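You operate a simulated robot arm through the tools that you are given. There is no shell and no other tool.

You are at the controls of a simulated robot arm. One attempt, no reset.

Task
Mark the foods under their red line BUY on the board and clear the rest.
Fine: check rice, pasta, lentils and the double dispenser's oats and cereal; leave the crackers slider.

The check looks at the end state, three seconds after you hand in, the way a careful person would. Anything else that was tipped, shoved, dropped, spilled or broken makes it a failure.

Robot
A 6-joint arm with a two-finger gripper, fixed in place. Base frame: the origin is at the foot of the arm, x ahead of it, y to its left, z up. Readings come in m, degrees, newtons and seconds.
With the tool pointing down near the work surface it reaches from about 0.58 to 0.64 m from the base axis. Its first joint turns from -166.0 to 166.0 degrees. Payload 1.66 kg.
Tool frame: the origin (TCP) lies between the finger pads and is the grasp point; the fingertips stand 0.016 m ahead of it; z points along the fingers, y is the line along which they close. The gripper opens to 0.111 m. The gripper's body begins 0.104 m behind the TCP.
Orientation is told as [roll, pitch, yaw] about the base's x, y, z axes, in that order, counted from this pose: with the fingers straight down and closing along the base's y, the tool's x points along the base's -x, its y along +y and its z along -z.

Tools
- The arm moves only by the tool apply_moves. Its argument "increments" is a list of rows, each an object (a shift or turn left out is 0, a gripper value left out holds the last) with "angular": the turn, a rotation vector about the base's x, y, z in degrees, a list of three; "travel": the shift along the base's x, y, z in m, a list of three; "gripper": the opening in per cent of the stroke, from 0 (shut) to 100 (fully open). In form: [{"angular": [wx, wy, wz], "travel": [tx, ty, tz], "gripper": gripper}, ...]. A call has 1 to 20 rows; each row shifts and turns the commanded pose from where the row before left it. Rows are played at 5 a second. More than 0.05 m and 8.6 degrees between two rows, or a gripper value outside its range, and nothing of the call is played. Where a pose cannot be reached the arm comes as near as it can. A force on the tool above 40 N (or 10 N above the force at the start of the call, whichever is more), or a blocked arm, ends the call early, and 0.2 s more pass. Each finger halts on what it meets, pressing with about 31 N; the grip force reading is that of the motor and also rises with nothing between the fingers. The clock runs only during rows and for 0.2 s after the last one: add rows that do not move to give the fingers time. It gives the time, the measured TCP pose, the force on the tool (base axes), the opening and the grip force at its end, in the units of the frame above (readings bear some noise), with the torque about the TCP (base axes, N m) and any sound that the robot's microphone picked up, and new pictures: "views" is both (left out), scene, wrist or none.
- Cameras (640 x 400 px; columns grow to the right, rows downward): "scene" is fixed at [0.2208, -0.6486, 1.7806]; the picture's right is [0.97, -0.23, 0.00], its down [-0.09, -0.38, -0.92] and it looks along [0.21, 0.90, -0.39] (base axes); focal length 325 px, centre (320, 200). "wrist" rides on the gripper at [0.07, 0.014, -0.143] in the tool frame; the picture's right is [-0.19, 0.98, 0.00], its down [-0.87, -0.17, -0.47] and it looks along [-0.46, -0.09, 0.88] (tool axes); focal length 230 px, centre (320, 200). There is no depth. A picture from a camera that has moved, and an enlarged one, comes with that camera's place and axes in the base frame and with its lens.
- slide_trunk(by): slides the trunk up (or, below 0, down) by that many m; the arm rides with it, the base frame stays. It gives what a move gives, with no picture.
- close_up(camera, box): a new picture of the part [left, top, right, bottom] of that camera's present view, enlarged. The clock stands still meanwhile.
- close_job(): hands the job in; it is judged then, once.

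Places have to be worked out from the pictures, the camera data and where the tool is seen. Open the gripper and draw the arm clear of the work before you hand the job in, unless the task says otherwise.

The tools are called after "Call:" by a JSON object that holds its "method" and its "body". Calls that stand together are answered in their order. apply_moves: Moves the arm, as the interface text tells. Its arguments: {"type":"object","properties":{"increments":{"type":"array","items":{"type":"object","properties":{"angular":{"type":"array","items":{"type":"number"}},"travel":{"type":"array","items":{"type":"number"}},"gripper":{"type":"number"}}}},"views":{"type":"string","enum":["both","scene","wrist","none"]}},"required":["increments"]} The other tools are called the same way: slide_trunk (by) slides the trunk up or down; close_up (camera, box) takes an enlarged picture of a part of a camera's view; close_job () hands the job in.

At the start:

```text
t: 0.0
tool_pos: [0.3976, 0.2023, 1.5257]
orientation: [0.0, -0.1, 0.1]
wrist_force: [0.8, 0.0, 0.5]
moment: [-0.01, -0.01, 0.01]
opening: 0.1109
grasp_force: 0.0
trunk travel left (down, up): [-0.5, 0.09]
```

scene: 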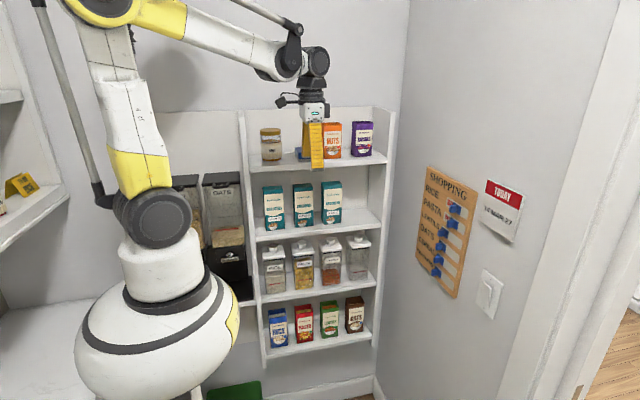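
wrist: 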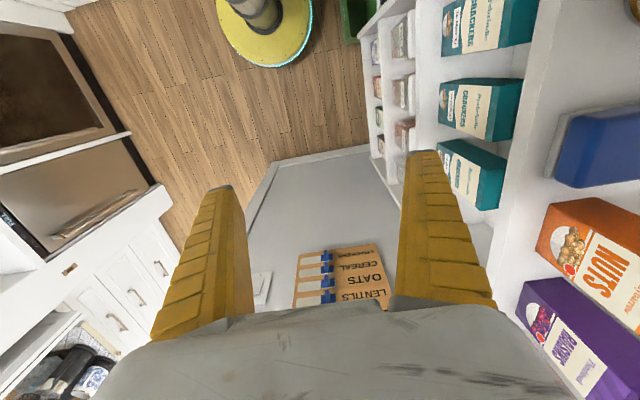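

I'll start by looking closely at the board, the shelves and the dispenser before moving anything.

Call:
{"method": "close_up", "body": {"camera": "scene", "box": [400, 150, 540, 310]}}

Call:
{"method": "close_up", "body": {"camera": "scene", "box": [240, 220, 400, 360]}}

Call:
{"method": "close_up", "body": {"camera": "scene", "box": [160, 160, 260, 310]}}

Call:
{"method": "close_up", "body": {"camera": "wrist", "box": [240, 220, 420, 320]}}

```text
2.50 times, centred on (470, 230) of scene
camera zoom: at [0.2208, -0.6486, 1.7806], right [0.97, -0.23, 0.0], down [-0.09, -0.38, -0.92], along [0.21, 0.9, -0.39], focal length 813 px, centre (-55, 125)
```

zoom: 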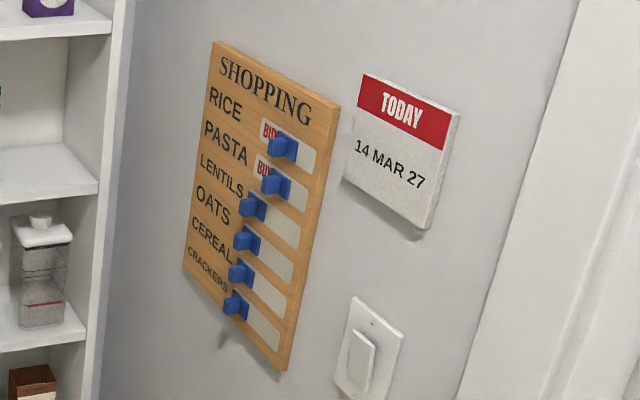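

```text
2.86 times, centred on (320, 290) of scene
camera zoom: at [0.2208, -0.6486, 1.7806], right [0.97, -0.23, 0.0], down [-0.09, -0.38, -0.92], along [0.21, 0.9, -0.39], focal length 929 px, centre (320, -57)
```

zoom: 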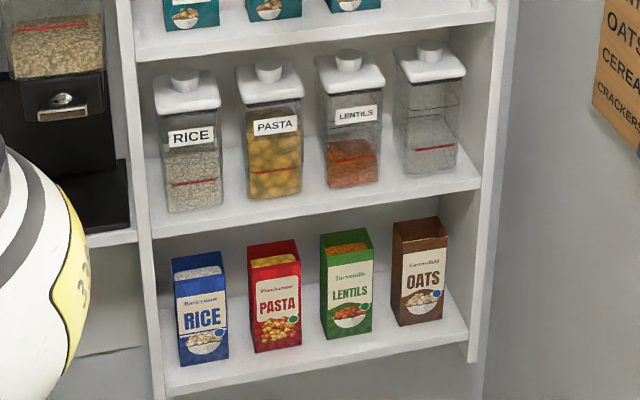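

```text
2.67 times, centred on (210, 235) of scene
camera zoom: at [0.2208, -0.6486, 1.7806], right [0.97, -0.23, 0.0], down [-0.09, -0.38, -0.92], along [0.21, 0.9, -0.39], focal length 867 px, centre (613, 107)
```

zoom: 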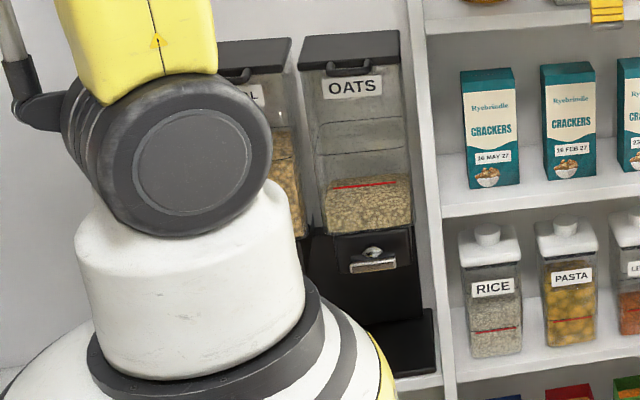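

```text
3.56 times, centred on (330, 270) of wrist
camera zoom: at [0.3291, 0.2169, 1.6698], right [0.19, 0.98, 0.0], down [0.87, -0.17, 0.47], along [0.46, -0.09, -0.88], focal length 818 px, centre (284, -49)
```

zoom: 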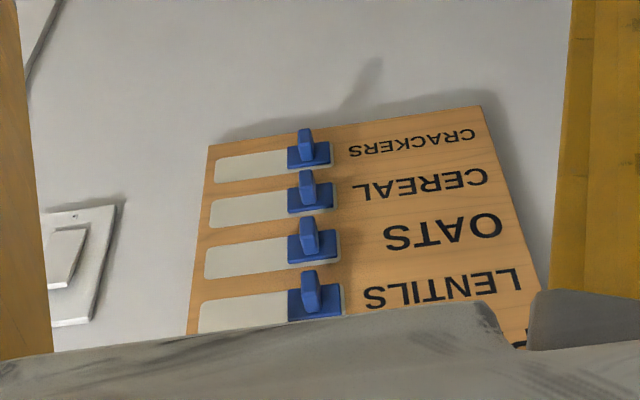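

The board hangs on the right wall at about x 0.815, y 0.05 to 0.30, z 1.10 to 1.46, and rice and pasta now show BUY. I'll zoom further into the jars and the board for the levels and exact slider positions.

Call:
{"method": "close_up", "body": {"camera": "scene", "box": [255, 235, 319, 295]}}

Call:
{"method": "close_up", "body": {"camera": "scene", "box": [315, 230, 379, 290]}}

Call:
{"method": "close_up", "body": {"camera": "scene", "box": [415, 160, 480, 225]}}

Call:
{"method": "close_up", "body": {"camera": "scene", "box": [410, 220, 475, 300]}}

Call:
{"method": "close_up", "body": {"camera": "scene", "box": [180, 170, 255, 270]}}

```text
6.67 times, centred on (287, 265) of scene
camera zoom: at [0.2208, -0.6486, 1.7806], right [0.97, -0.23, 0.0], down [-0.09, -0.38, -0.92], along [0.21, 0.9, -0.39], focal length 2167 px, centre (540, -233)
```

zoom: 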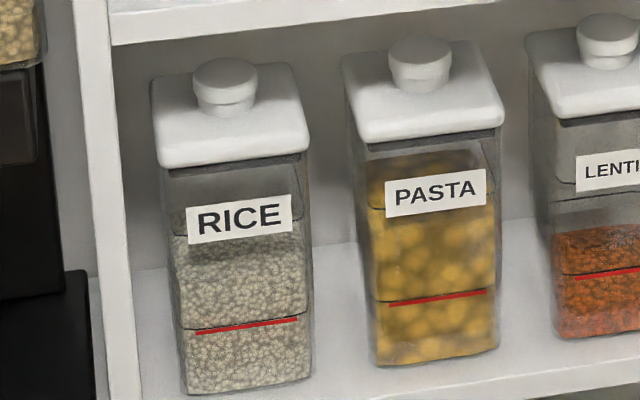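

```text
6.67 times, centred on (347, 260) of scene
camera zoom: at [0.2208, -0.6486, 1.7806], right [0.97, -0.23, 0.0], down [-0.09, -0.38, -0.92], along [0.21, 0.9, -0.39], focal length 2167 px, centre (140, -200)
```

zoom: 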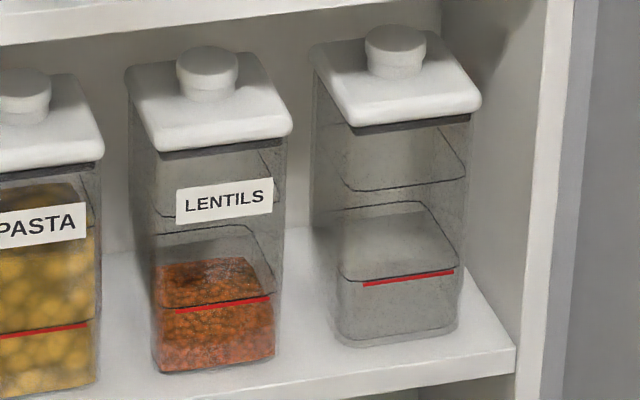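

```text
6.15 times, centred on (448, 192) of scene
camera zoom: at [0.2208, -0.6486, 1.7806], right [0.97, -0.23, 0.0], down [-0.09, -0.38, -0.92], along [0.21, 0.9, -0.39], focal length 2001 px, centre (-465, 246)
```

zoom: 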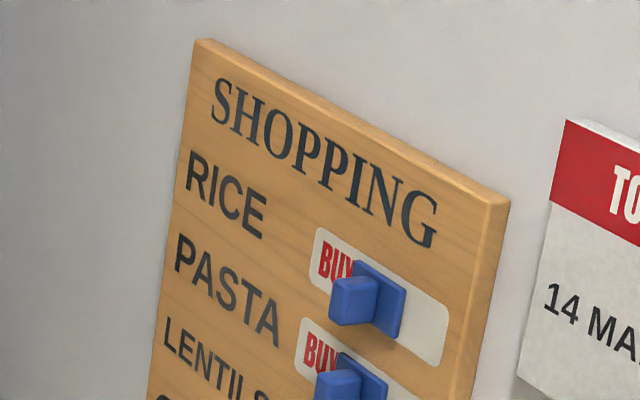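

```text
5.00 times, centred on (442, 260) of scene
camera zoom: at [0.2208, -0.6486, 1.7806], right [0.97, -0.23, 0.0], down [-0.09, -0.38, -0.92], along [0.21, 0.9, -0.39], focal length 1626 px, centre (-292, -100)
```

zoom: 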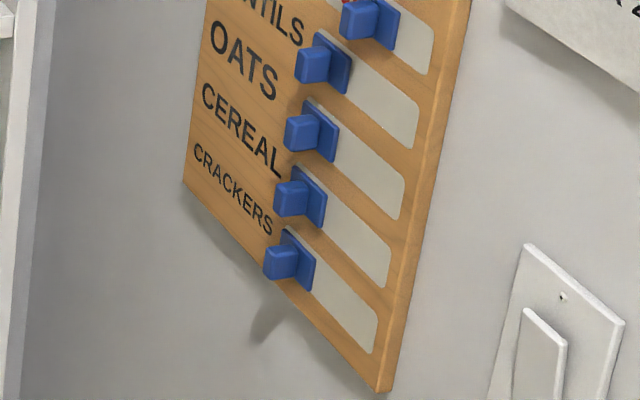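

```text
4.00 times, centred on (218, 220) of scene
camera zoom: at [0.2208, -0.6486, 1.7806], right [0.97, -0.23, 0.0], down [-0.09, -0.38, -0.92], along [0.21, 0.9, -0.39], focal length 1300 px, centre (730, 120)
```

zoom: 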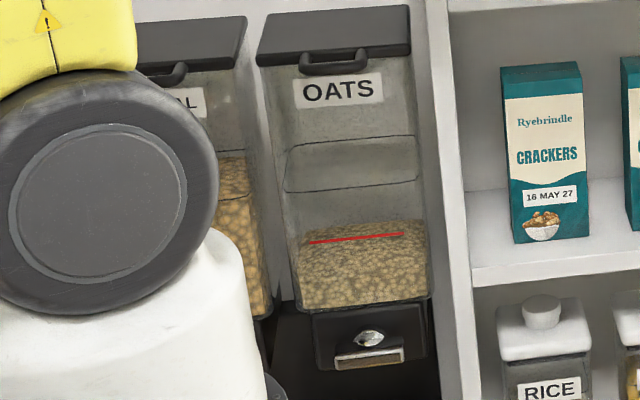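

Lentils and oats look low and rice and pasta look fuller, but this steep view isn't reliable for levels. I'll turn the gripper 90° about z so the wrist camera can face the shelves (+y), staying where I am.

Call:
{"method": "apply_moves", "body": {"increments": [{"angular": [0, 0, 8.2]}, {"angular": [0, 0, 8.2]}, {"angular": [0, 0, 8.2]}, {"angular": [0, 0, 8.2]}, {"angular": [0, 0, 8.2]}, {"angular": [0, 0, 8.2]}, {"angular": [0, 0, 8.2]}, {"angular": [0, 0, 8.2]}, {"angular": [0, 0, 8.2]}, {"angular": [0, 0, 8.2]}, {"angular": [0, 0, 8.0]}, {}], "views": "both"}}

```text
t: 2.6
tool_pos: [0.3988, 0.2027, 1.5261]
orientation: [0.0, 0.0, 90.0]
wrist_force: [0.8, 0.3, -0.2]
moment: [0.02, -0.03, 0.02]
opening: 0.1107
grasp_force: 0.1
trunk travel left (down, up): [-0.5, 0.09]
camera wrist: at [0.386, 0.134, 1.6696], right [-0.98, 0.19, 0.0], down [0.17, 0.87, 0.47], along [0.09, 0.46, -0.88], focal length 230 px, centre (320, 200)
```

scene: 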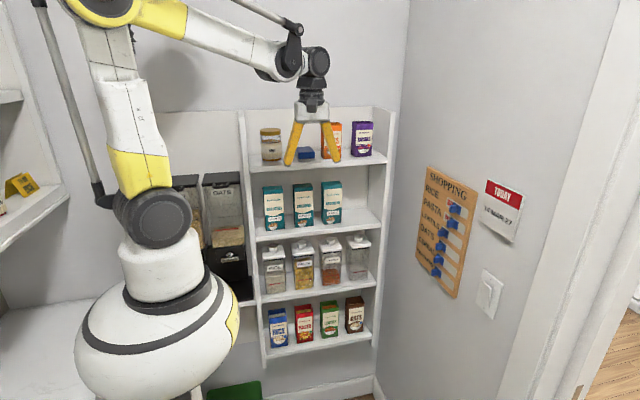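
wrist: 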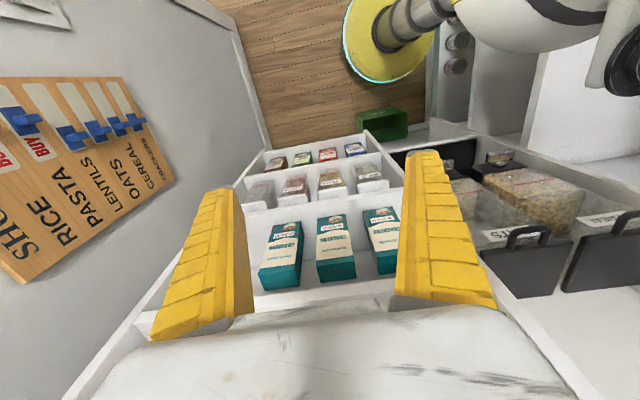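

The turn went cleanly and the view now faces the shelves. I'll tilt the tool up about x so the camera looks level, moving the TCP slightly forward in y.

Call:
{"method": "apply_moves", "body": {"increments": [{"angular": [8.5, 0, 0]}, {"angular": [8.5, 0, 0]}, {"angular": [8.5, 0, 0]}, {"angular": [8.5, 0, 0]}, {"angular": [8.5, 0, 0]}, {"angular": [8.5, 0, 0]}, {"angular": [8.5, 0, 0]}, {"angular": [8.5, 0, 0]}, {"angular": [8.5, 0, 0]}, {}, {}], "views": "both"}}

```text
t: 5.0
tool_pos: [0.3998, 0.2021, 1.5247]
orientation: [0.3, -76.6, 89.7]
wrist_force: [0.6, -0.3, 0.1]
moment: [0.01, 0.03, -0.01]
opening: 0.1108
grasp_force: 0.1
trunk travel left (down, up): [-0.5, 0.09]
camera wrist: at [0.3859, 0.048, 1.4921], right [-0.98, 0.04, 0.19], down [0.17, -0.26, 0.95], along [0.09, 0.97, 0.25], focal length 230 px, centre (320, 200)
```

scene: 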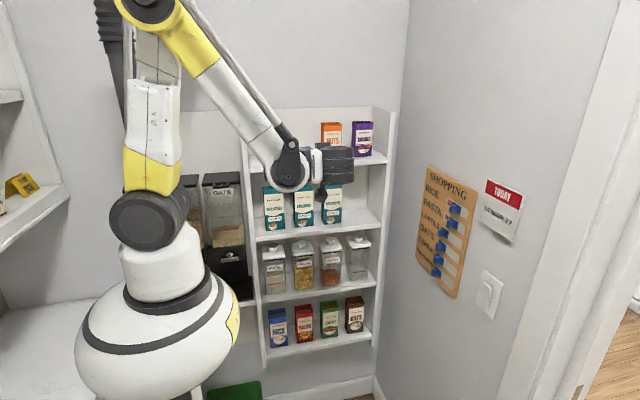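
wrist: 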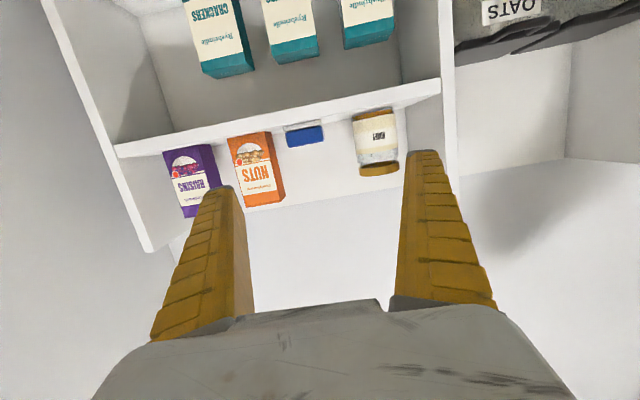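

The tool is nearly level and well clear of the shelf (fingertips at y 0.22, shelf front about 0.42). I'll lower the trunk 0.30 m so the camera comes to about the dispenser's level.

Call:
{"method": "slide_trunk", "body": {"by": -0.3}}

```text
t: 8.0
tool_pos: [0.3985, 0.2026, 1.2265]
orientation: [0.0, -76.5, 90.0]
wrist_force: [0.0, 0.0, -0.6]
moment: [-0.01, 0.0, -0.04]
opening: 0.111
grasp_force: 0.1
trunk travel left (down, up): [-0.2, 0.39]
```

The lowering went cleanly. I'll yaw the camera toward the dispensers (-x side) by about 34° and look.

Call:
{"method": "apply_moves", "body": {"increments": [{"angular": [0, 0, 8.5]}, {"angular": [0, 0, 8.5]}, {"angular": [0, 0, 8.5]}, {"angular": [0, 0, 8.5]}, {}], "views": "both"}}

```text
t: 9.2
tool_pos: [0.3946, 0.264, 1.2265]
orientation: [-0.9, -76.2, 123.9]
wrist_force: [0.8, 1.0, -0.2]
moment: [0.03, 0.01, 0.02]
opening: 0.1109
grasp_force: 0.0
out of reach, approached as far as the arm can: row 3, 4
trunk travel left (down, up): [-0.2, 0.39]
camera wrist: at [0.4682, 0.1286, 1.1934], right [-0.85, -0.5, 0.18], down [0.28, -0.12, 0.95], along [-0.45, 0.86, 0.24], focal length 230 px, centre (320, 200)
```

scene: 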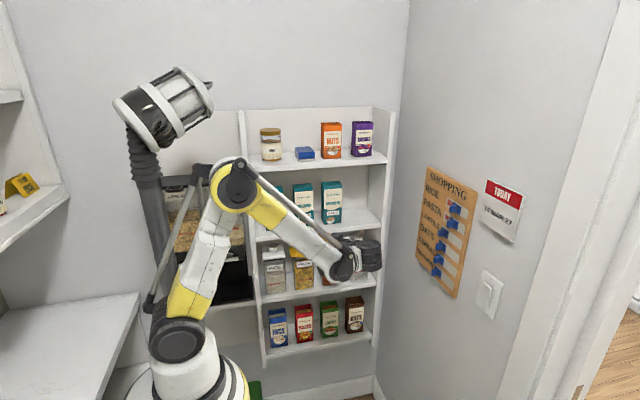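
wrist: 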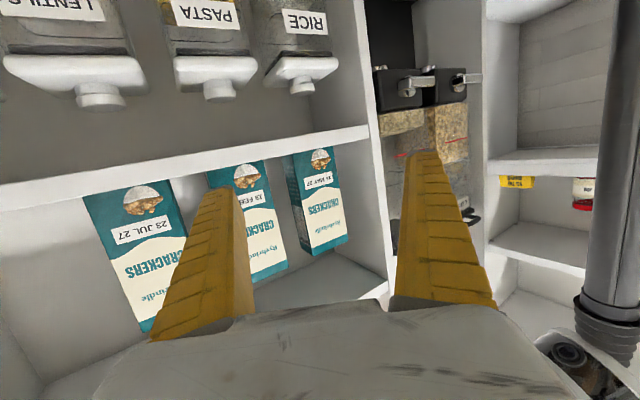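

The dispenser is in view with its red lines, but the finger hides part of it. I'll shut the gripper to clear the view and zoom in.

Call:
{"method": "apply_moves", "body": {"increments": [{"gripper": 0}, {}, {}], "views": "wrist"}}

Call:
{"method": "close_up", "body": {"camera": "wrist", "box": [370, 60, 490, 220]}}

Call:
{"method": "close_up", "body": {"camera": "scene", "box": [150, 160, 260, 300]}}

```text
t: 10.0
tool_pos: [0.3944, 0.2642, 1.2259]
orientation: [-0.8, -76.2, 123.8]
wrist_force: [-0.5, 0.5, -0.4]
moment: [-0.02, 0.02, 0.01]
opening: 0.0
grasp_force: 28.6
trunk travel left (down, up): [-0.2, 0.39]
camera wrist: at [0.4682, 0.1279, 1.1933], right [-0.85, -0.5, 0.18], down [0.28, -0.12, 0.95], along [-0.45, 0.86, 0.24], focal length 230 px, centre (320, 200)
```

wrist: 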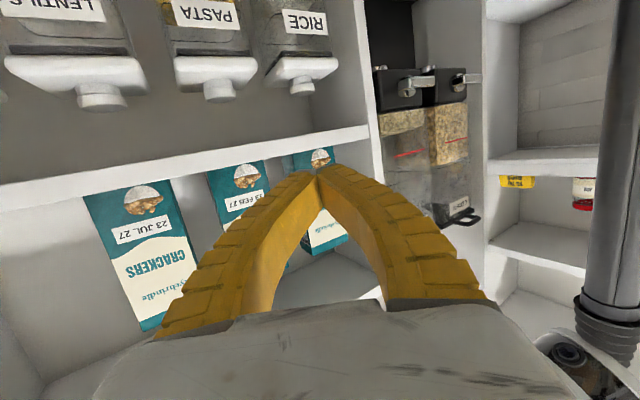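

```text
2.50 times, centred on (430, 140) of wrist
camera zoom: at [0.4682, 0.1279, 1.1933], right [-0.85, -0.5, 0.18], down [0.28, -0.12, 0.95], along [-0.45, 0.86, 0.24], focal length 575 px, centre (45, 350)
```

zoom: 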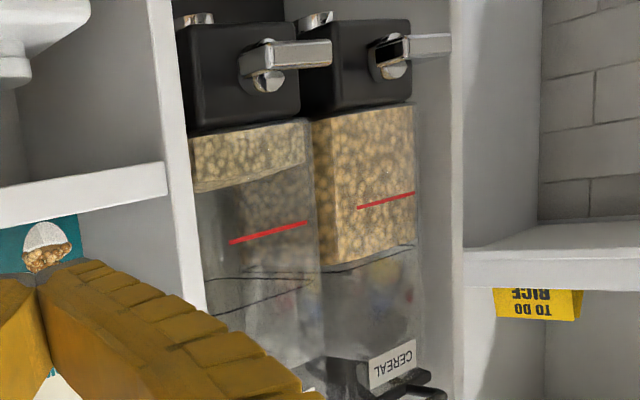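

```text
2.86 times, centred on (205, 230) of scene
camera zoom: at [0.2208, -0.6486, 1.7806], right [0.97, -0.23, 0.0], down [-0.09, -0.38, -0.92], along [0.21, 0.9, -0.39], focal length 929 px, centre (649, 114)
```

zoom: 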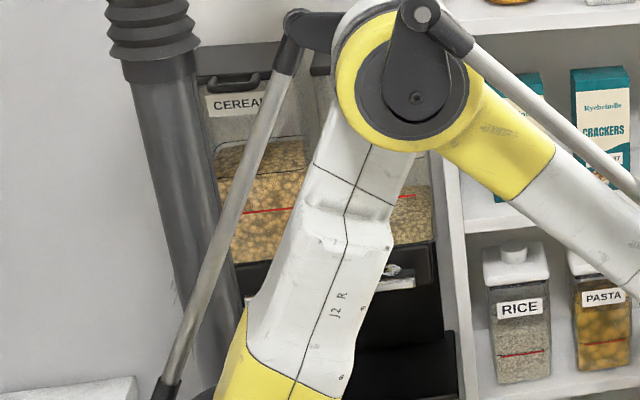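

Viewed level, the oats sit clearly below their red line and the cereal well above its own. Next I'll read the yellow note and the dates, then lower the trunk to the jars' level.

Call:
{"method": "close_up", "body": {"camera": "wrist", "box": [480, 160, 600, 220]}}

Call:
{"method": "slide_trunk", "body": {"by": -0.2}}

```text
5.33 times, centred on (540, 190) of wrist
camera zoom: at [0.4682, 0.1279, 1.1933], right [-0.85, -0.5, 0.18], down [0.28, -0.12, 0.95], along [-0.45, 0.86, 0.24], focal length 1227 px, centre (-853, 253)
```

zoom: 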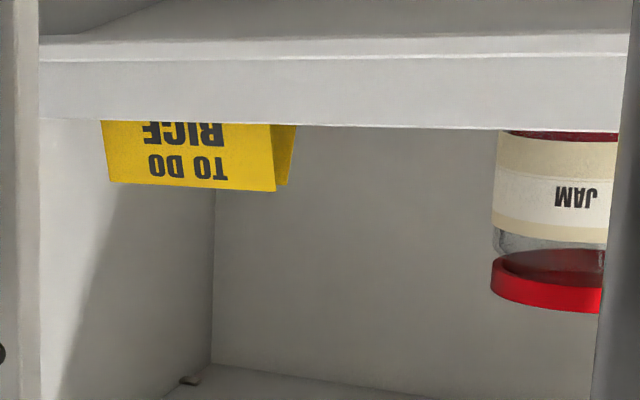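

```text
t: 12.2
tool_pos: [0.3946, 0.2631, 1.0272]
orientation: [-1.0, -76.2, 123.8]
wrist_force: [-0.2, -0.8, 0.2]
moment: [0.0, 0.01, -0.01]
opening: 0.0
grasp_force: 28.4
trunk travel left (down, up): [0.0, 0.59]
```

The yellow card only says "TO DO RICE" and the task doesn't mention it, so I'll leave it. I'll turn back to face the jars squarely and drop about 3 cm to the red-line height.

Call:
{"method": "apply_moves", "body": {"increments": [{"angular": [0, 0, -8.5], "travel": [0, -0.005, -0.01]}, {"angular": [0, 0, -8.5], "travel": [0, -0.005, -0.01]}, {"angular": [0, 0, -8.5], "travel": [0, -0.005, -0.01]}, {"angular": [0, 0, -8.5]}, {}], "views": "both"}}

```text
t: 13.4
tool_pos: [0.3951, 0.2505, 0.997]
orientation: [-0.9, -76.2, 89.8]
wrist_force: [-0.4, -0.9, 0.3]
moment: [0.01, -0.01, -0.01]
opening: 0.0003
grasp_force: 28.8
trunk travel left (down, up): [0.0, 0.59]
camera wrist: at [0.379, 0.0954, 0.9639], right [-0.98, 0.06, 0.18], down [0.16, -0.26, 0.95], along [0.11, 0.96, 0.24], focal length 230 px, centre (320, 200)
```

scene: 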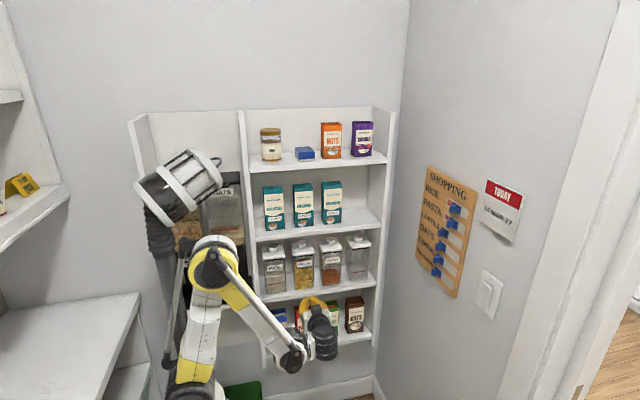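
wrist: 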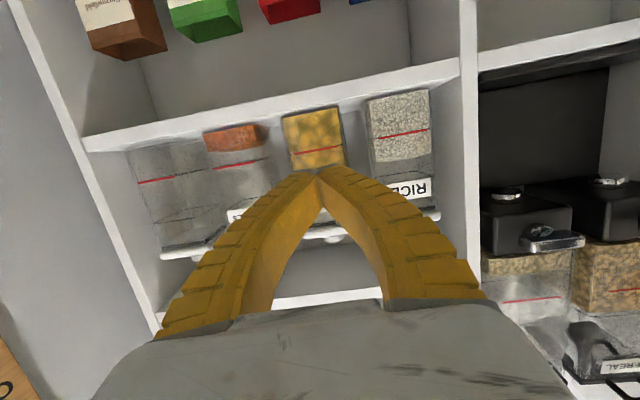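

Call:
{"method": "close_up", "body": {"camera": "wrist", "box": [120, 80, 280, 220]}}

Call:
{"method": "close_up", "body": {"camera": "wrist", "box": [270, 80, 450, 220]}}

Call:
{"method": "close_up", "body": {"camera": "wrist", "box": [470, 180, 640, 390]}}

Call:
{"method": "close_up", "body": {"camera": "scene", "box": [160, 160, 270, 270]}}

```text
2.86 times, centred on (200, 150) of wrist
camera zoom: at [0.379, 0.0954, 0.9639], right [-0.98, 0.06, 0.18], down [0.16, -0.26, 0.95], along [0.11, 0.96, 0.24], focal length 657 px, centre (663, 343)
```

zoom: 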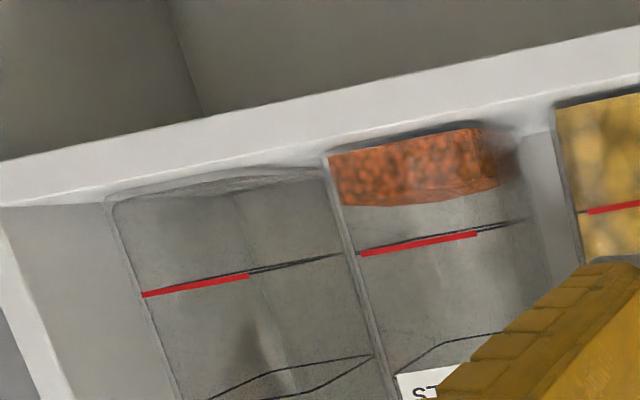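

```text
2.86 times, centred on (360, 150) of wrist
camera zoom: at [0.379, 0.0954, 0.9639], right [-0.98, 0.06, 0.18], down [0.16, -0.26, 0.95], along [0.11, 0.96, 0.24], focal length 657 px, centre (206, 343)
```

zoom: 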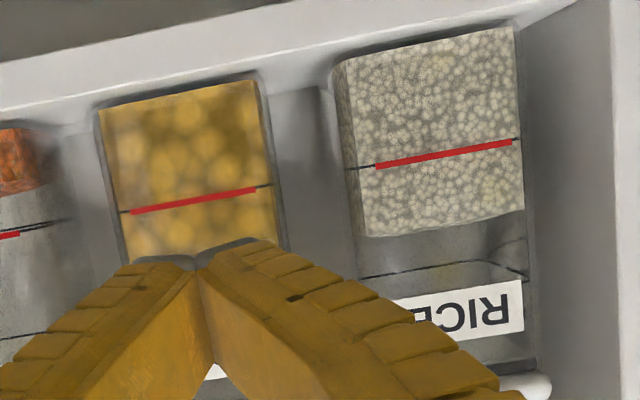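

```text
1.90 times, centred on (555, 285) of wrist
camera zoom: at [0.379, 0.0954, 0.9639], right [-0.98, 0.06, 0.18], down [0.16, -0.26, 0.95], along [0.11, 0.96, 0.24], focal length 438 px, centre (-128, 38)
```

zoom: 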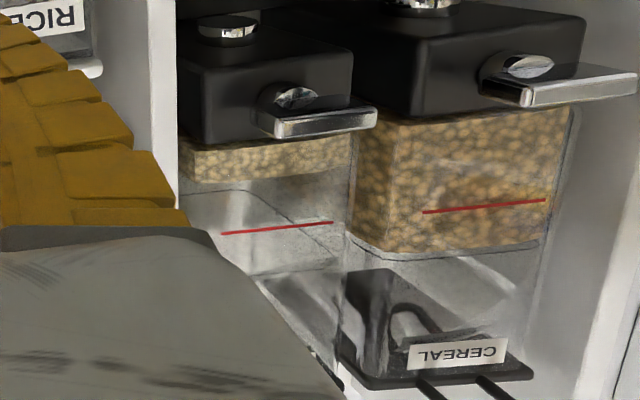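

```text
3.64 times, centred on (215, 215) of scene
camera zoom: at [0.2208, -0.6486, 1.7806], right [0.97, -0.23, 0.0], down [-0.09, -0.38, -0.92], along [0.21, 0.9, -0.39], focal length 1182 px, centre (702, 146)
```

zoom: 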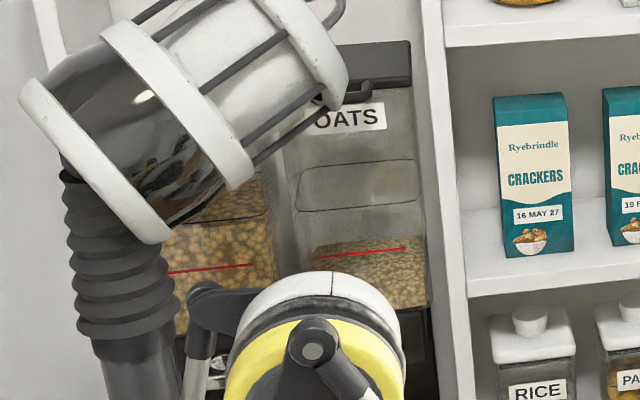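

The level views show rice, pasta and cereal above their lines, and lentils and oats below. So lentils and oats need BUY, rice and pasta need clearing, and cereal and crackers stay covered. I'll raise the trunk 0.25 m to the board's height.

Call:
{"method": "slide_trunk", "body": {"by": 0.25}}

```text
t: 15.9
tool_pos: [0.3951, 0.2498, 1.2469]
orientation: [-0.9, -76.3, 89.9]
wrist_force: [0.4, 0.8, -1.0]
moment: [-0.02, -0.01, -0.02]
opening: 0.0001
grasp_force: 28.3
trunk travel left (down, up): [-0.25, 0.34]
```

The TCP is now at z 1.247, level with the board. I'll swing the tool to face the board (+x), moving it forward and a little toward -y, well short of the wall.

Call:
{"method": "apply_moves", "body": {"increments": [{"angular": [0, 0, -8.2], "travel": [0.012, -0.008, 0]}, {"angular": [0, 0, -8.2], "travel": [0.012, -0.008, 0]}, {"angular": [0, 0, -8.2], "travel": [0.012, -0.008, 0]}, {"angular": [0, 0, -8.2], "travel": [0.012, -0.008, 0]}, {"angular": [0, 0, -8.2], "travel": [0.012, -0.008, 0]}, {"angular": [0, 0, -8.2], "travel": [0.012, -0.008, 0]}, {"angular": [0, 0, -8.2], "travel": [0.012, -0.008, 0]}, {"angular": [0, 0, -8.2], "travel": [0.012, -0.008, 0]}, {"angular": [0, 0, -8.2], "travel": [0.012, -0.008, 0]}, {"angular": [0, 0, -8.2], "travel": [0.012, -0.008, 0]}, {"angular": [0, 0, -8.0], "travel": [0.012, 0, 0]}, {}, {}], "views": "both"}}

```text
t: 18.8
tool_pos: [0.5273, 0.1706, 1.2472]
orientation: [-0.9, -76.2, -0.2]
wrist_force: [0.2, 0.0, 0.2]
moment: [-0.01, -0.03, -0.02]
opening: 0.0001
grasp_force: 28.7
trunk travel left (down, up): [-0.25, 0.34]
camera wrist: at [0.3731, 0.1866, 1.2142], right [0.06, 0.98, 0.18], down [-0.26, -0.16, 0.95], along [0.96, -0.11, 0.24], focal length 230 px, centre (320, 200)
```

scene: 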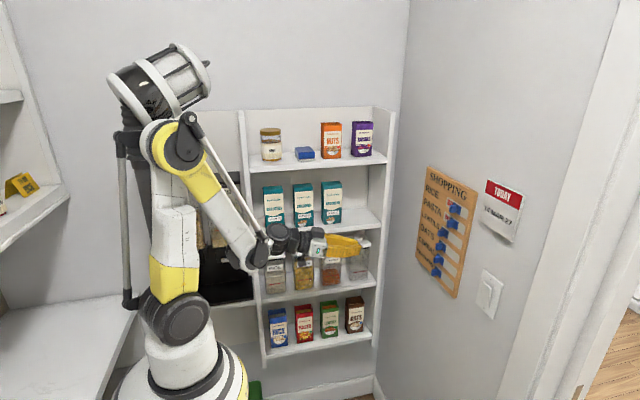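
wrist: 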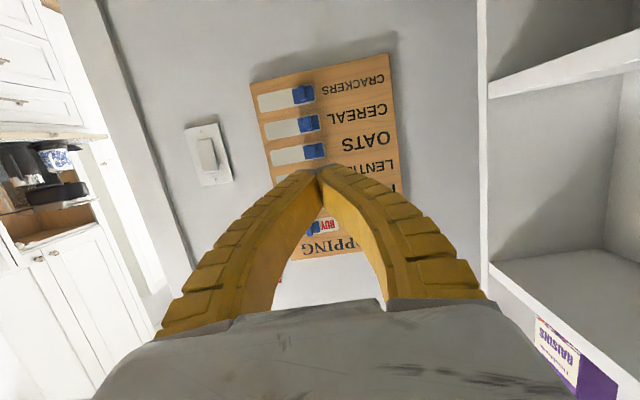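

The tool faces the board. I'll level it fully (another 13.8° of pitch) and take a view to triangulate the board and knobs more precisely.

Call:
{"method": "apply_moves", "body": {"increments": [{"angular": [0.9, -6.9, 0]}, {"angular": [0, -6.9, 0], "travel": [0.02, 0, 0]}, {"travel": [0.03, 0, 0]}, {}, {}], "views": "both"}}

Call:
{"method": "close_up", "body": {"camera": "wrist", "box": [200, 0, 440, 200]}}

```text
t: 19.9
tool_pos: [0.5822, 0.1724, 1.2618]
orientation: [91.8, -89.1, -92.7]
wrist_force: [-0.1, 0.6, 1.1]
moment: [-0.03, 0.04, -0.01]
opening: 0.0002
grasp_force: 28.8
out of reach, approached as far as the arm can: row 2
trunk travel left (down, up): [-0.25, 0.34]
camera wrist: at [0.4399, 0.19, 1.1919], right [0.01, 0.98, 0.21], down [-0.47, -0.17, 0.86], along [0.88, -0.11, 0.46], focal length 230 px, centre (320, 200)
```

scene: 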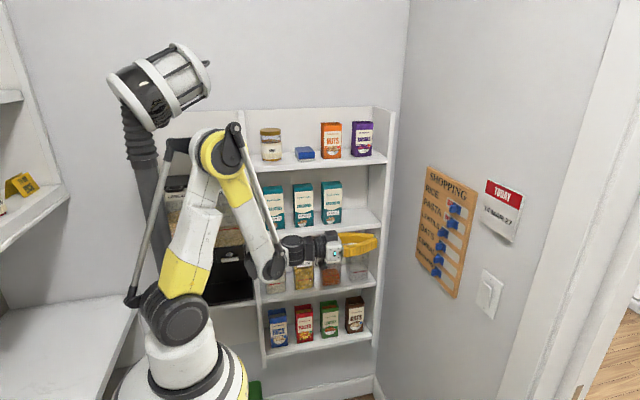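
wrist: 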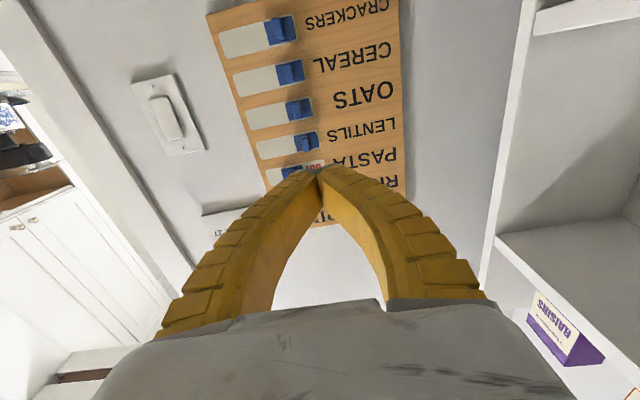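

```text
2.00 times, centred on (320, 100) of wrist
camera zoom: at [0.4399, 0.19, 1.1919], right [0.01, 0.98, 0.21], down [-0.47, -0.17, 0.86], along [0.88, -0.11, 0.46], focal length 460 px, centre (320, 400)
```

zoom: 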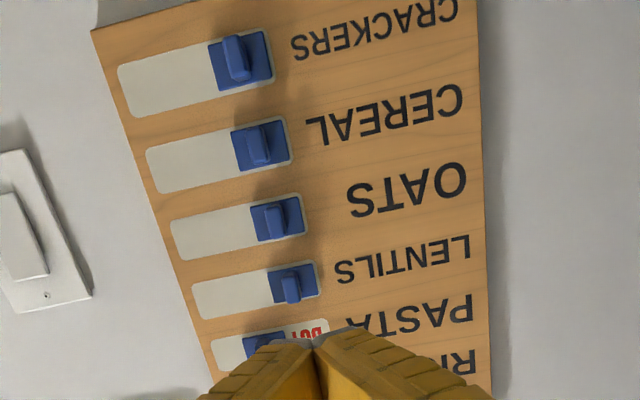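

From this view the rows sit near z 1.384 (rice), 1.334, 1.282, 1.232, 1.181 and 1.130, with the board face at x of about 0.81. I'll raise the trunk 0.12 m to the rice row and shift to the -y side of the rice knob, still 10 cm off the board.

Call:
{"method": "slide_trunk", "body": {"by": 0.12}}

Call:
{"method": "apply_moves", "body": {"increments": [{"travel": [0.02, -0.03, 0]}, {"travel": [0.03, -0.03, 0]}, {"travel": [0.03, -0.025, 0]}, {}, {}], "views": "both"}}

Call:
{"method": "close_up", "body": {"camera": "wrist", "box": [240, 30, 480, 190]}}

Call:
{"method": "close_up", "body": {"camera": "scene", "box": [360, 150, 500, 270]}}

```text
t: 21.4
tool_pos: [0.5827, 0.1723, 1.3806]
orientation: [90.7, -89.2, -91.5]
wrist_force: [-0.6, -0.5, -0.2]
moment: [0.02, -0.02, -0.03]
opening: 0.0
grasp_force: 28.8
trunk travel left (down, up): [-0.37, 0.22]
```

```text
t: 22.6
tool_pos: [0.6609, 0.0866, 1.3809]
orientation: [89.4, -89.0, -90.3]
wrist_force: [0.0, 0.8, 0.3]
moment: [0.01, -0.01, 0.02]
opening: 0.0004
grasp_force: 29.0
trunk travel left (down, up): [-0.37, 0.22]
camera wrist: at [0.5187, 0.1045, 1.3125], right [0.01, 0.98, 0.21], down [-0.47, -0.17, 0.86], along [0.88, -0.11, 0.46], focal length 230 px, centre (320, 200)
```

scene: 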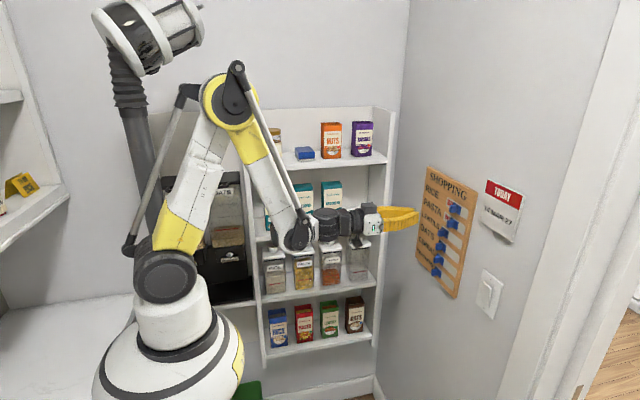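
wrist: 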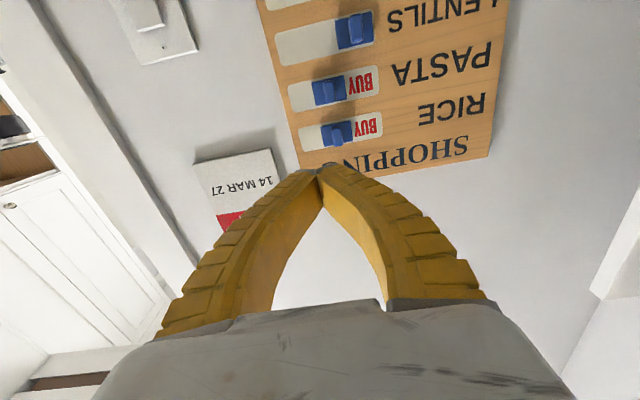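

```text
2.50 times, centred on (360, 110) of wrist
camera zoom: at [0.5187, 0.1045, 1.3125], right [0.01, 0.98, 0.21], down [-0.47, -0.17, 0.86], along [0.88, -0.11, 0.46], focal length 575 px, centre (220, 425)
```

zoom: 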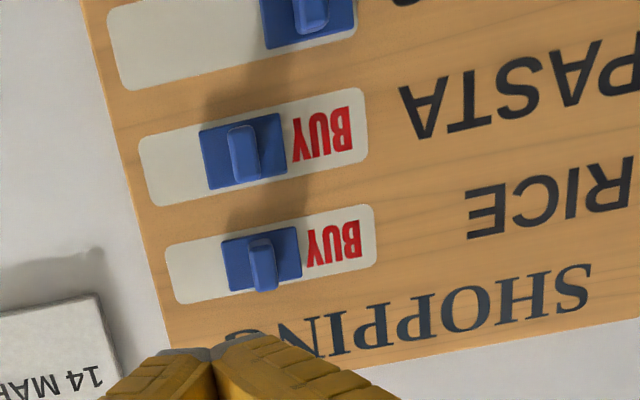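

```text
3.33 times, centred on (430, 210) of scene
camera zoom: at [0.2208, -0.6486, 1.7806], right [0.97, -0.23, 0.0], down [-0.09, -0.38, -0.92], along [0.21, 0.9, -0.39], focal length 1084 px, centre (-47, 167)
```

zoom: 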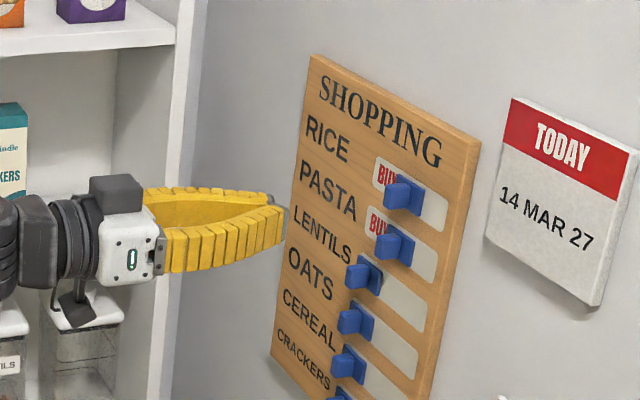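

Both views agree: the board face is at x of about 0.814, and the rice knob is at y 0.107, z 1.379 with its tip near x 0.797. I'll square the tool, set it beside the knob on the -y side, and approach to a fingertip x of about 0.78 before judging depth.

Call:
{"method": "apply_moves", "body": {"increments": [{"angular": [-1.0, 0, 0.9], "travel": [0.03, -0.009, -0.002]}, {"travel": [0.04, 0, 0]}, {"travel": [0.03, 0, 0]}, {}, {}], "views": "both"}}

Call:
{"method": "close_up", "body": {"camera": "wrist", "box": [240, 60, 440, 200]}}

Call:
{"method": "close_up", "body": {"camera": "scene", "box": [400, 170, 490, 240]}}

```text
t: 23.9
tool_pos: [0.7612, 0.0784, 1.3808]
orientation: [-83.2, -89.9, 83.3]
wrist_force: [0.7, 0.7, 0.2]
moment: [-0.01, -0.02, -0.01]
opening: 0.0
grasp_force: 28.4
trunk travel left (down, up): [-0.37, 0.22]
camera wrist: at [0.619, 0.0923, 1.3118], right [0.0, 0.98, 0.19], down [-0.47, -0.17, 0.87], along [0.88, -0.09, 0.46], focal length 230 px, centre (320, 200)
```

scene: 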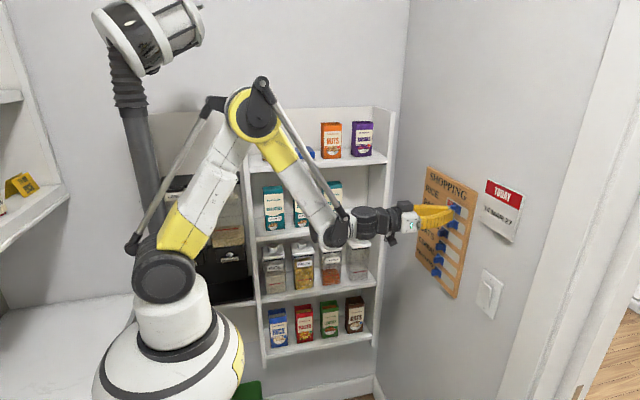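
wrist: 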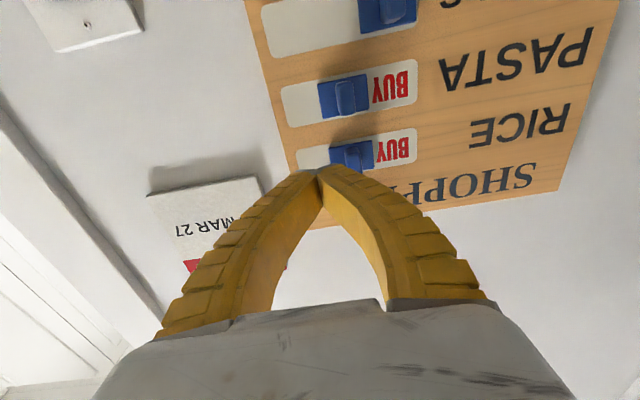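

```text
2.86 times, centred on (340, 130) of wrist
camera zoom: at [0.619, 0.0923, 1.3118], right [0.0, 0.98, 0.19], down [-0.47, -0.17, 0.87], along [0.88, -0.09, 0.46], focal length 657 px, centre (263, 400)
```

zoom: 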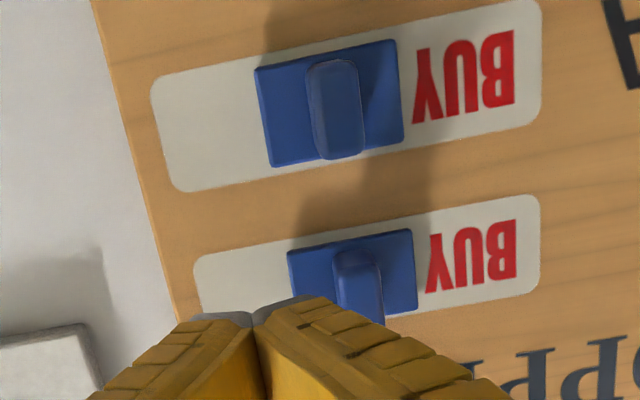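

```text
5.71 times, centred on (445, 205) of scene
camera zoom: at [0.2208, -0.6486, 1.7806], right [0.97, -0.23, 0.0], down [-0.09, -0.38, -0.92], along [0.21, 0.9, -0.39], focal length 1858 px, centre (-394, 171)
```

zoom: 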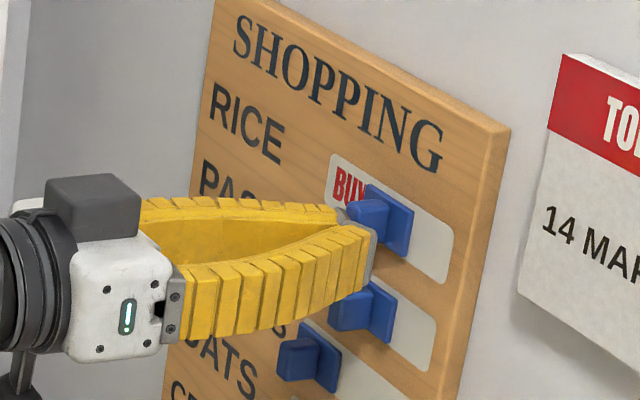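

The fingertips (x about 0.777) sit beside the rice knob with a gap in y. I'll zoom further to fix the knob's depth before going in.

Call:
{"method": "close_up", "body": {"camera": "scene", "box": [434, 192, 474, 217]}}

Call:
{"method": "close_up", "body": {"camera": "scene", "box": [430, 210, 470, 235]}}

Call:
{"method": "close_up", "body": {"camera": "wrist", "box": [295, 130, 375, 180]}}

```text
16.00 times, centred on (454, 204) of scene
camera zoom: at [0.2208, -0.6486, 1.7806], right [0.97, -0.23, 0.0], down [-0.09, -0.38, -0.92], along [0.21, 0.9, -0.39], focal length 5202 px, centre (-1824, 128)
```

zoom: 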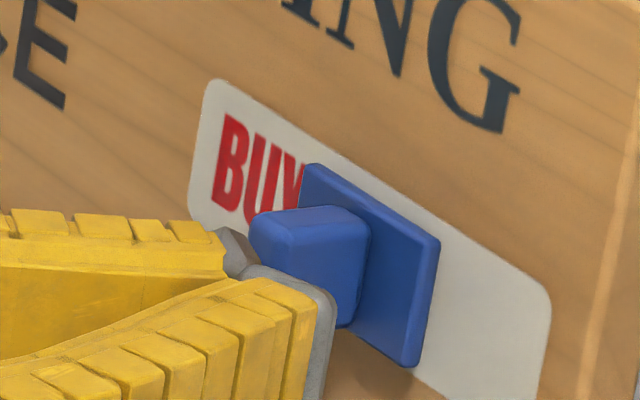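

```text
16.00 times, centred on (450, 222) of scene
camera zoom: at [0.2208, -0.6486, 1.7806], right [0.97, -0.23, 0.0], down [-0.09, -0.38, -0.92], along [0.21, 0.9, -0.39], focal length 5202 px, centre (-1760, -160)
```

zoom: 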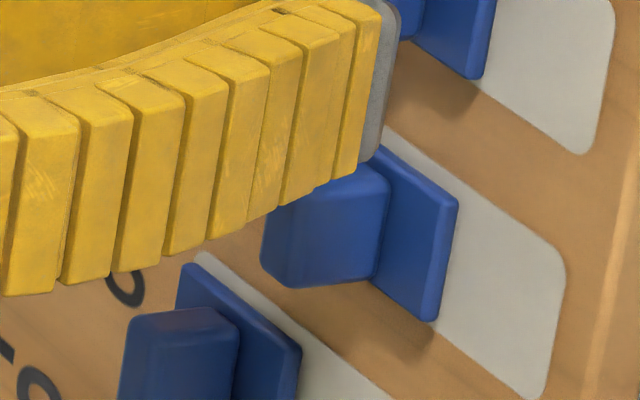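

```text
8.00 times, centred on (335, 155) of wrist
camera zoom: at [0.619, 0.0923, 1.3118], right [0.0, 0.98, 0.19], down [-0.47, -0.17, 0.87], along [0.88, -0.09, 0.46], focal length 1841 px, centre (200, 560)
```

zoom: 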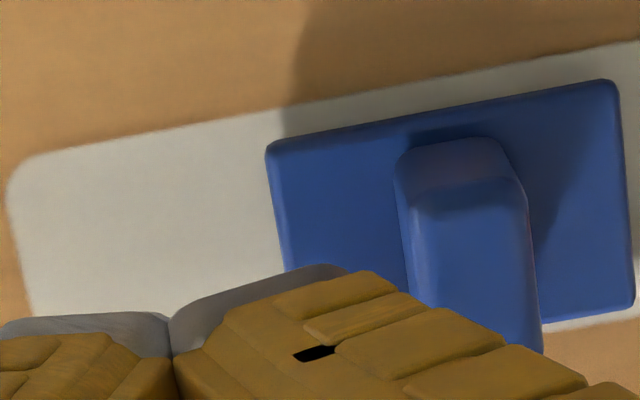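

The knob stands roughly 18 mm proud of its plate, with its root at x of about 0.806–0.81. I'll advance to a fingertip x of about 0.799 (short of the plate), centre on the row in z, and check the pictures before sweeping.

Call:
{"method": "apply_moves", "body": {"increments": [{"travel": [0.008, 0, -0.003]}, {"travel": [0.008, 0, 0]}, {"travel": [0.006, 0, 0]}, {}, {}], "views": "both"}}

Call:
{"method": "close_up", "body": {"camera": "scene", "box": [434, 192, 474, 217]}}

Call:
{"method": "close_up", "body": {"camera": "wrist", "box": [275, 130, 395, 205]}}

```text
t: 25.1
tool_pos: [0.7837, 0.0786, 1.376]
orientation: [-94.1, -89.9, 94.2]
wrist_force: [-0.4, -0.3, -0.8]
moment: [-0.05, -0.01, -0.01]
opening: 0.0001
grasp_force: 28.1
trunk travel left (down, up): [-0.37, 0.22]
camera wrist: at [0.6414, 0.0924, 1.3075], right [0.0, 0.98, 0.19], down [-0.47, -0.17, 0.87], along [0.88, -0.09, 0.46], focal length 230 px, centre (320, 200)
```

scene: 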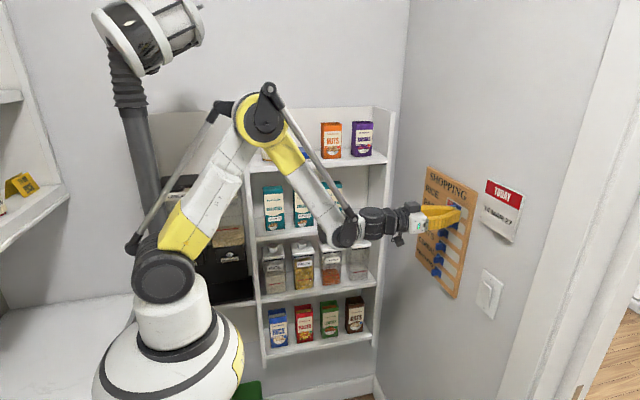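
wrist: 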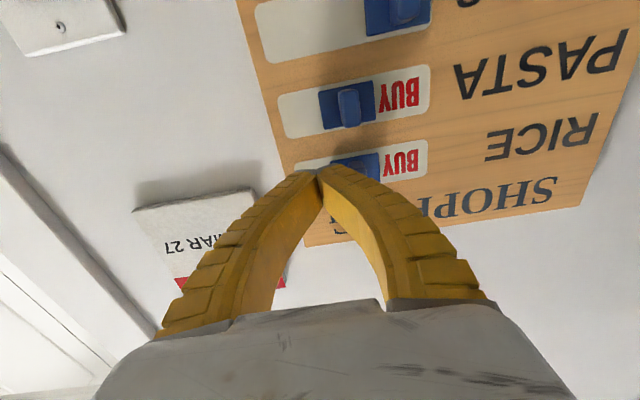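

```text
16.00 times, centred on (454, 204) of scene
camera zoom: at [0.2208, -0.6486, 1.7806], right [0.97, -0.23, 0.0], down [-0.09, -0.38, -0.92], along [0.21, 0.9, -0.39], focal length 5202 px, centre (-1824, 128)
```

zoom: 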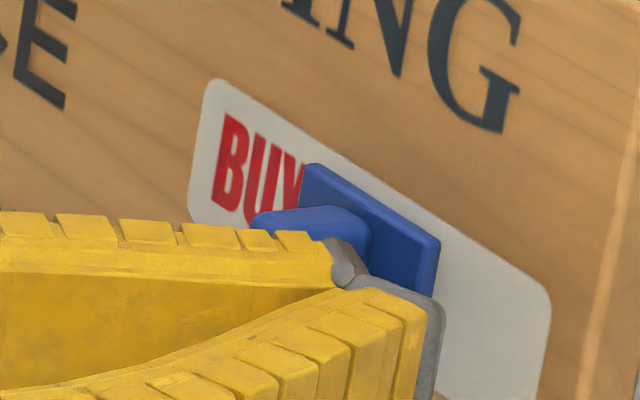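

```text
5.33 times, centred on (335, 168) of wrist
camera zoom: at [0.6414, 0.0924, 1.3075], right [0.0, 0.98, 0.19], down [-0.47, -0.17, 0.87], along [0.88, -0.09, 0.46], focal length 1227 px, centre (240, 373)
```

zoom: 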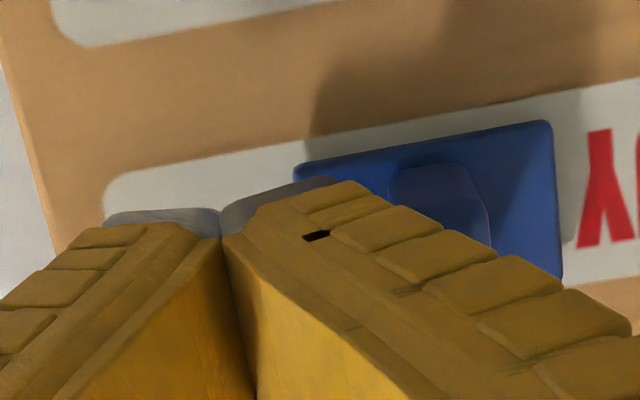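

There's about 8 mm of overlap with the knob and about 8 mm of clearance to the plate. I'll go 2 mm deeper, then sweep +y in small steps, watching the force, to begin closing the rice slider.

Call:
{"method": "apply_moves", "body": {"increments": [{"travel": [0.002, 0, 0]}, {"travel": [0, 0.005, 0]}, {"travel": [0, 0.005, 0]}, {"travel": [0, 0.005, 0]}, {"travel": [0, 0.005, 0]}, {"travel": [0, 0.005, 0]}, {}], "views": "both"}}

Call:
{"method": "close_up", "body": {"camera": "scene", "box": [424, 182, 474, 217]}}

Call:
{"method": "close_up", "body": {"camera": "wrist", "box": [255, 70, 415, 195]}}

```text
t: 26.6
tool_pos: [0.7856, 0.1035, 1.3761]
orientation: [-101.0, -89.9, 101.0]
wrist_force: [1.3, 0.2, -0.4]
moment: [0.02, -0.02, 0.03]
opening: 0.0001
grasp_force: 28.7
trunk travel left (down, up): [-0.37, 0.22]
camera wrist: at [0.643, 0.1173, 1.3066], right [0.0, 0.98, 0.19], down [-0.47, -0.17, 0.87], along [0.88, -0.09, 0.46], focal length 230 px, centre (320, 200)
```

scene: 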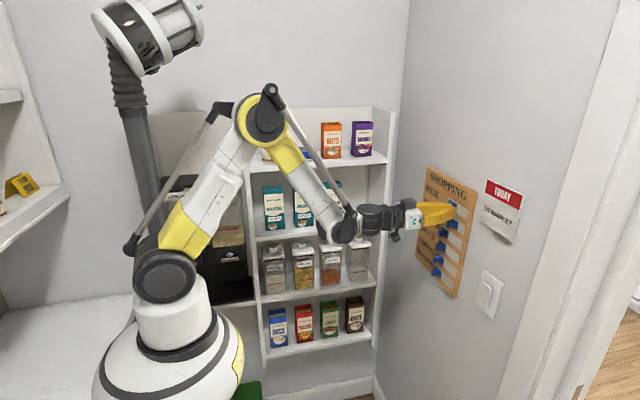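
wrist: 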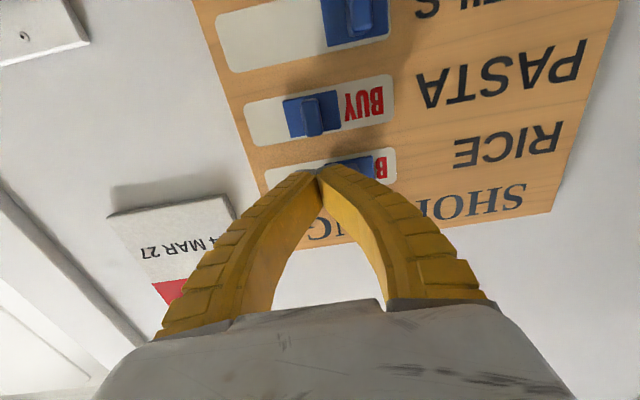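

```text
11.43 times, centred on (449, 200) of scene
camera zoom: at [0.2208, -0.6486, 1.7806], right [0.97, -0.23, 0.0], down [-0.09, -0.38, -0.92], along [0.21, 0.9, -0.39], focal length 3716 px, centre (-1154, 206)
```

zoom: 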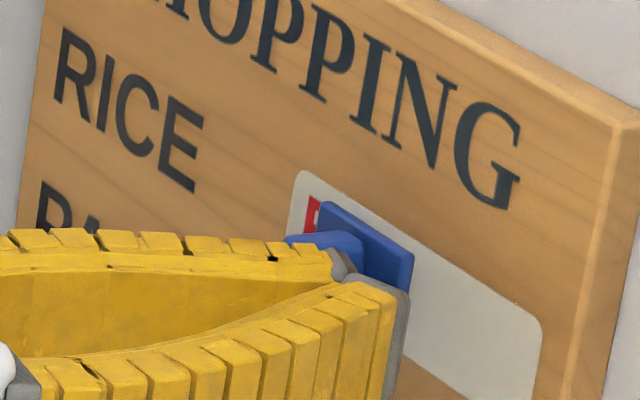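

```text
3.20 times, centred on (335, 132) of wrist
camera zoom: at [0.643, 0.1173, 1.3066], right [0.0, 0.98, 0.19], down [-0.47, -0.17, 0.87], along [0.88, -0.09, 0.46], focal length 736 px, centre (272, 416)
```

zoom: 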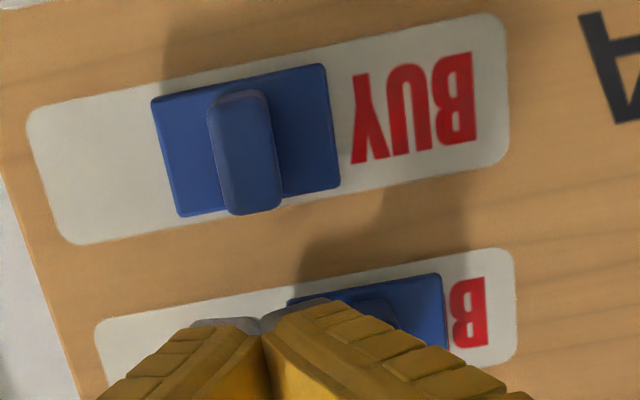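

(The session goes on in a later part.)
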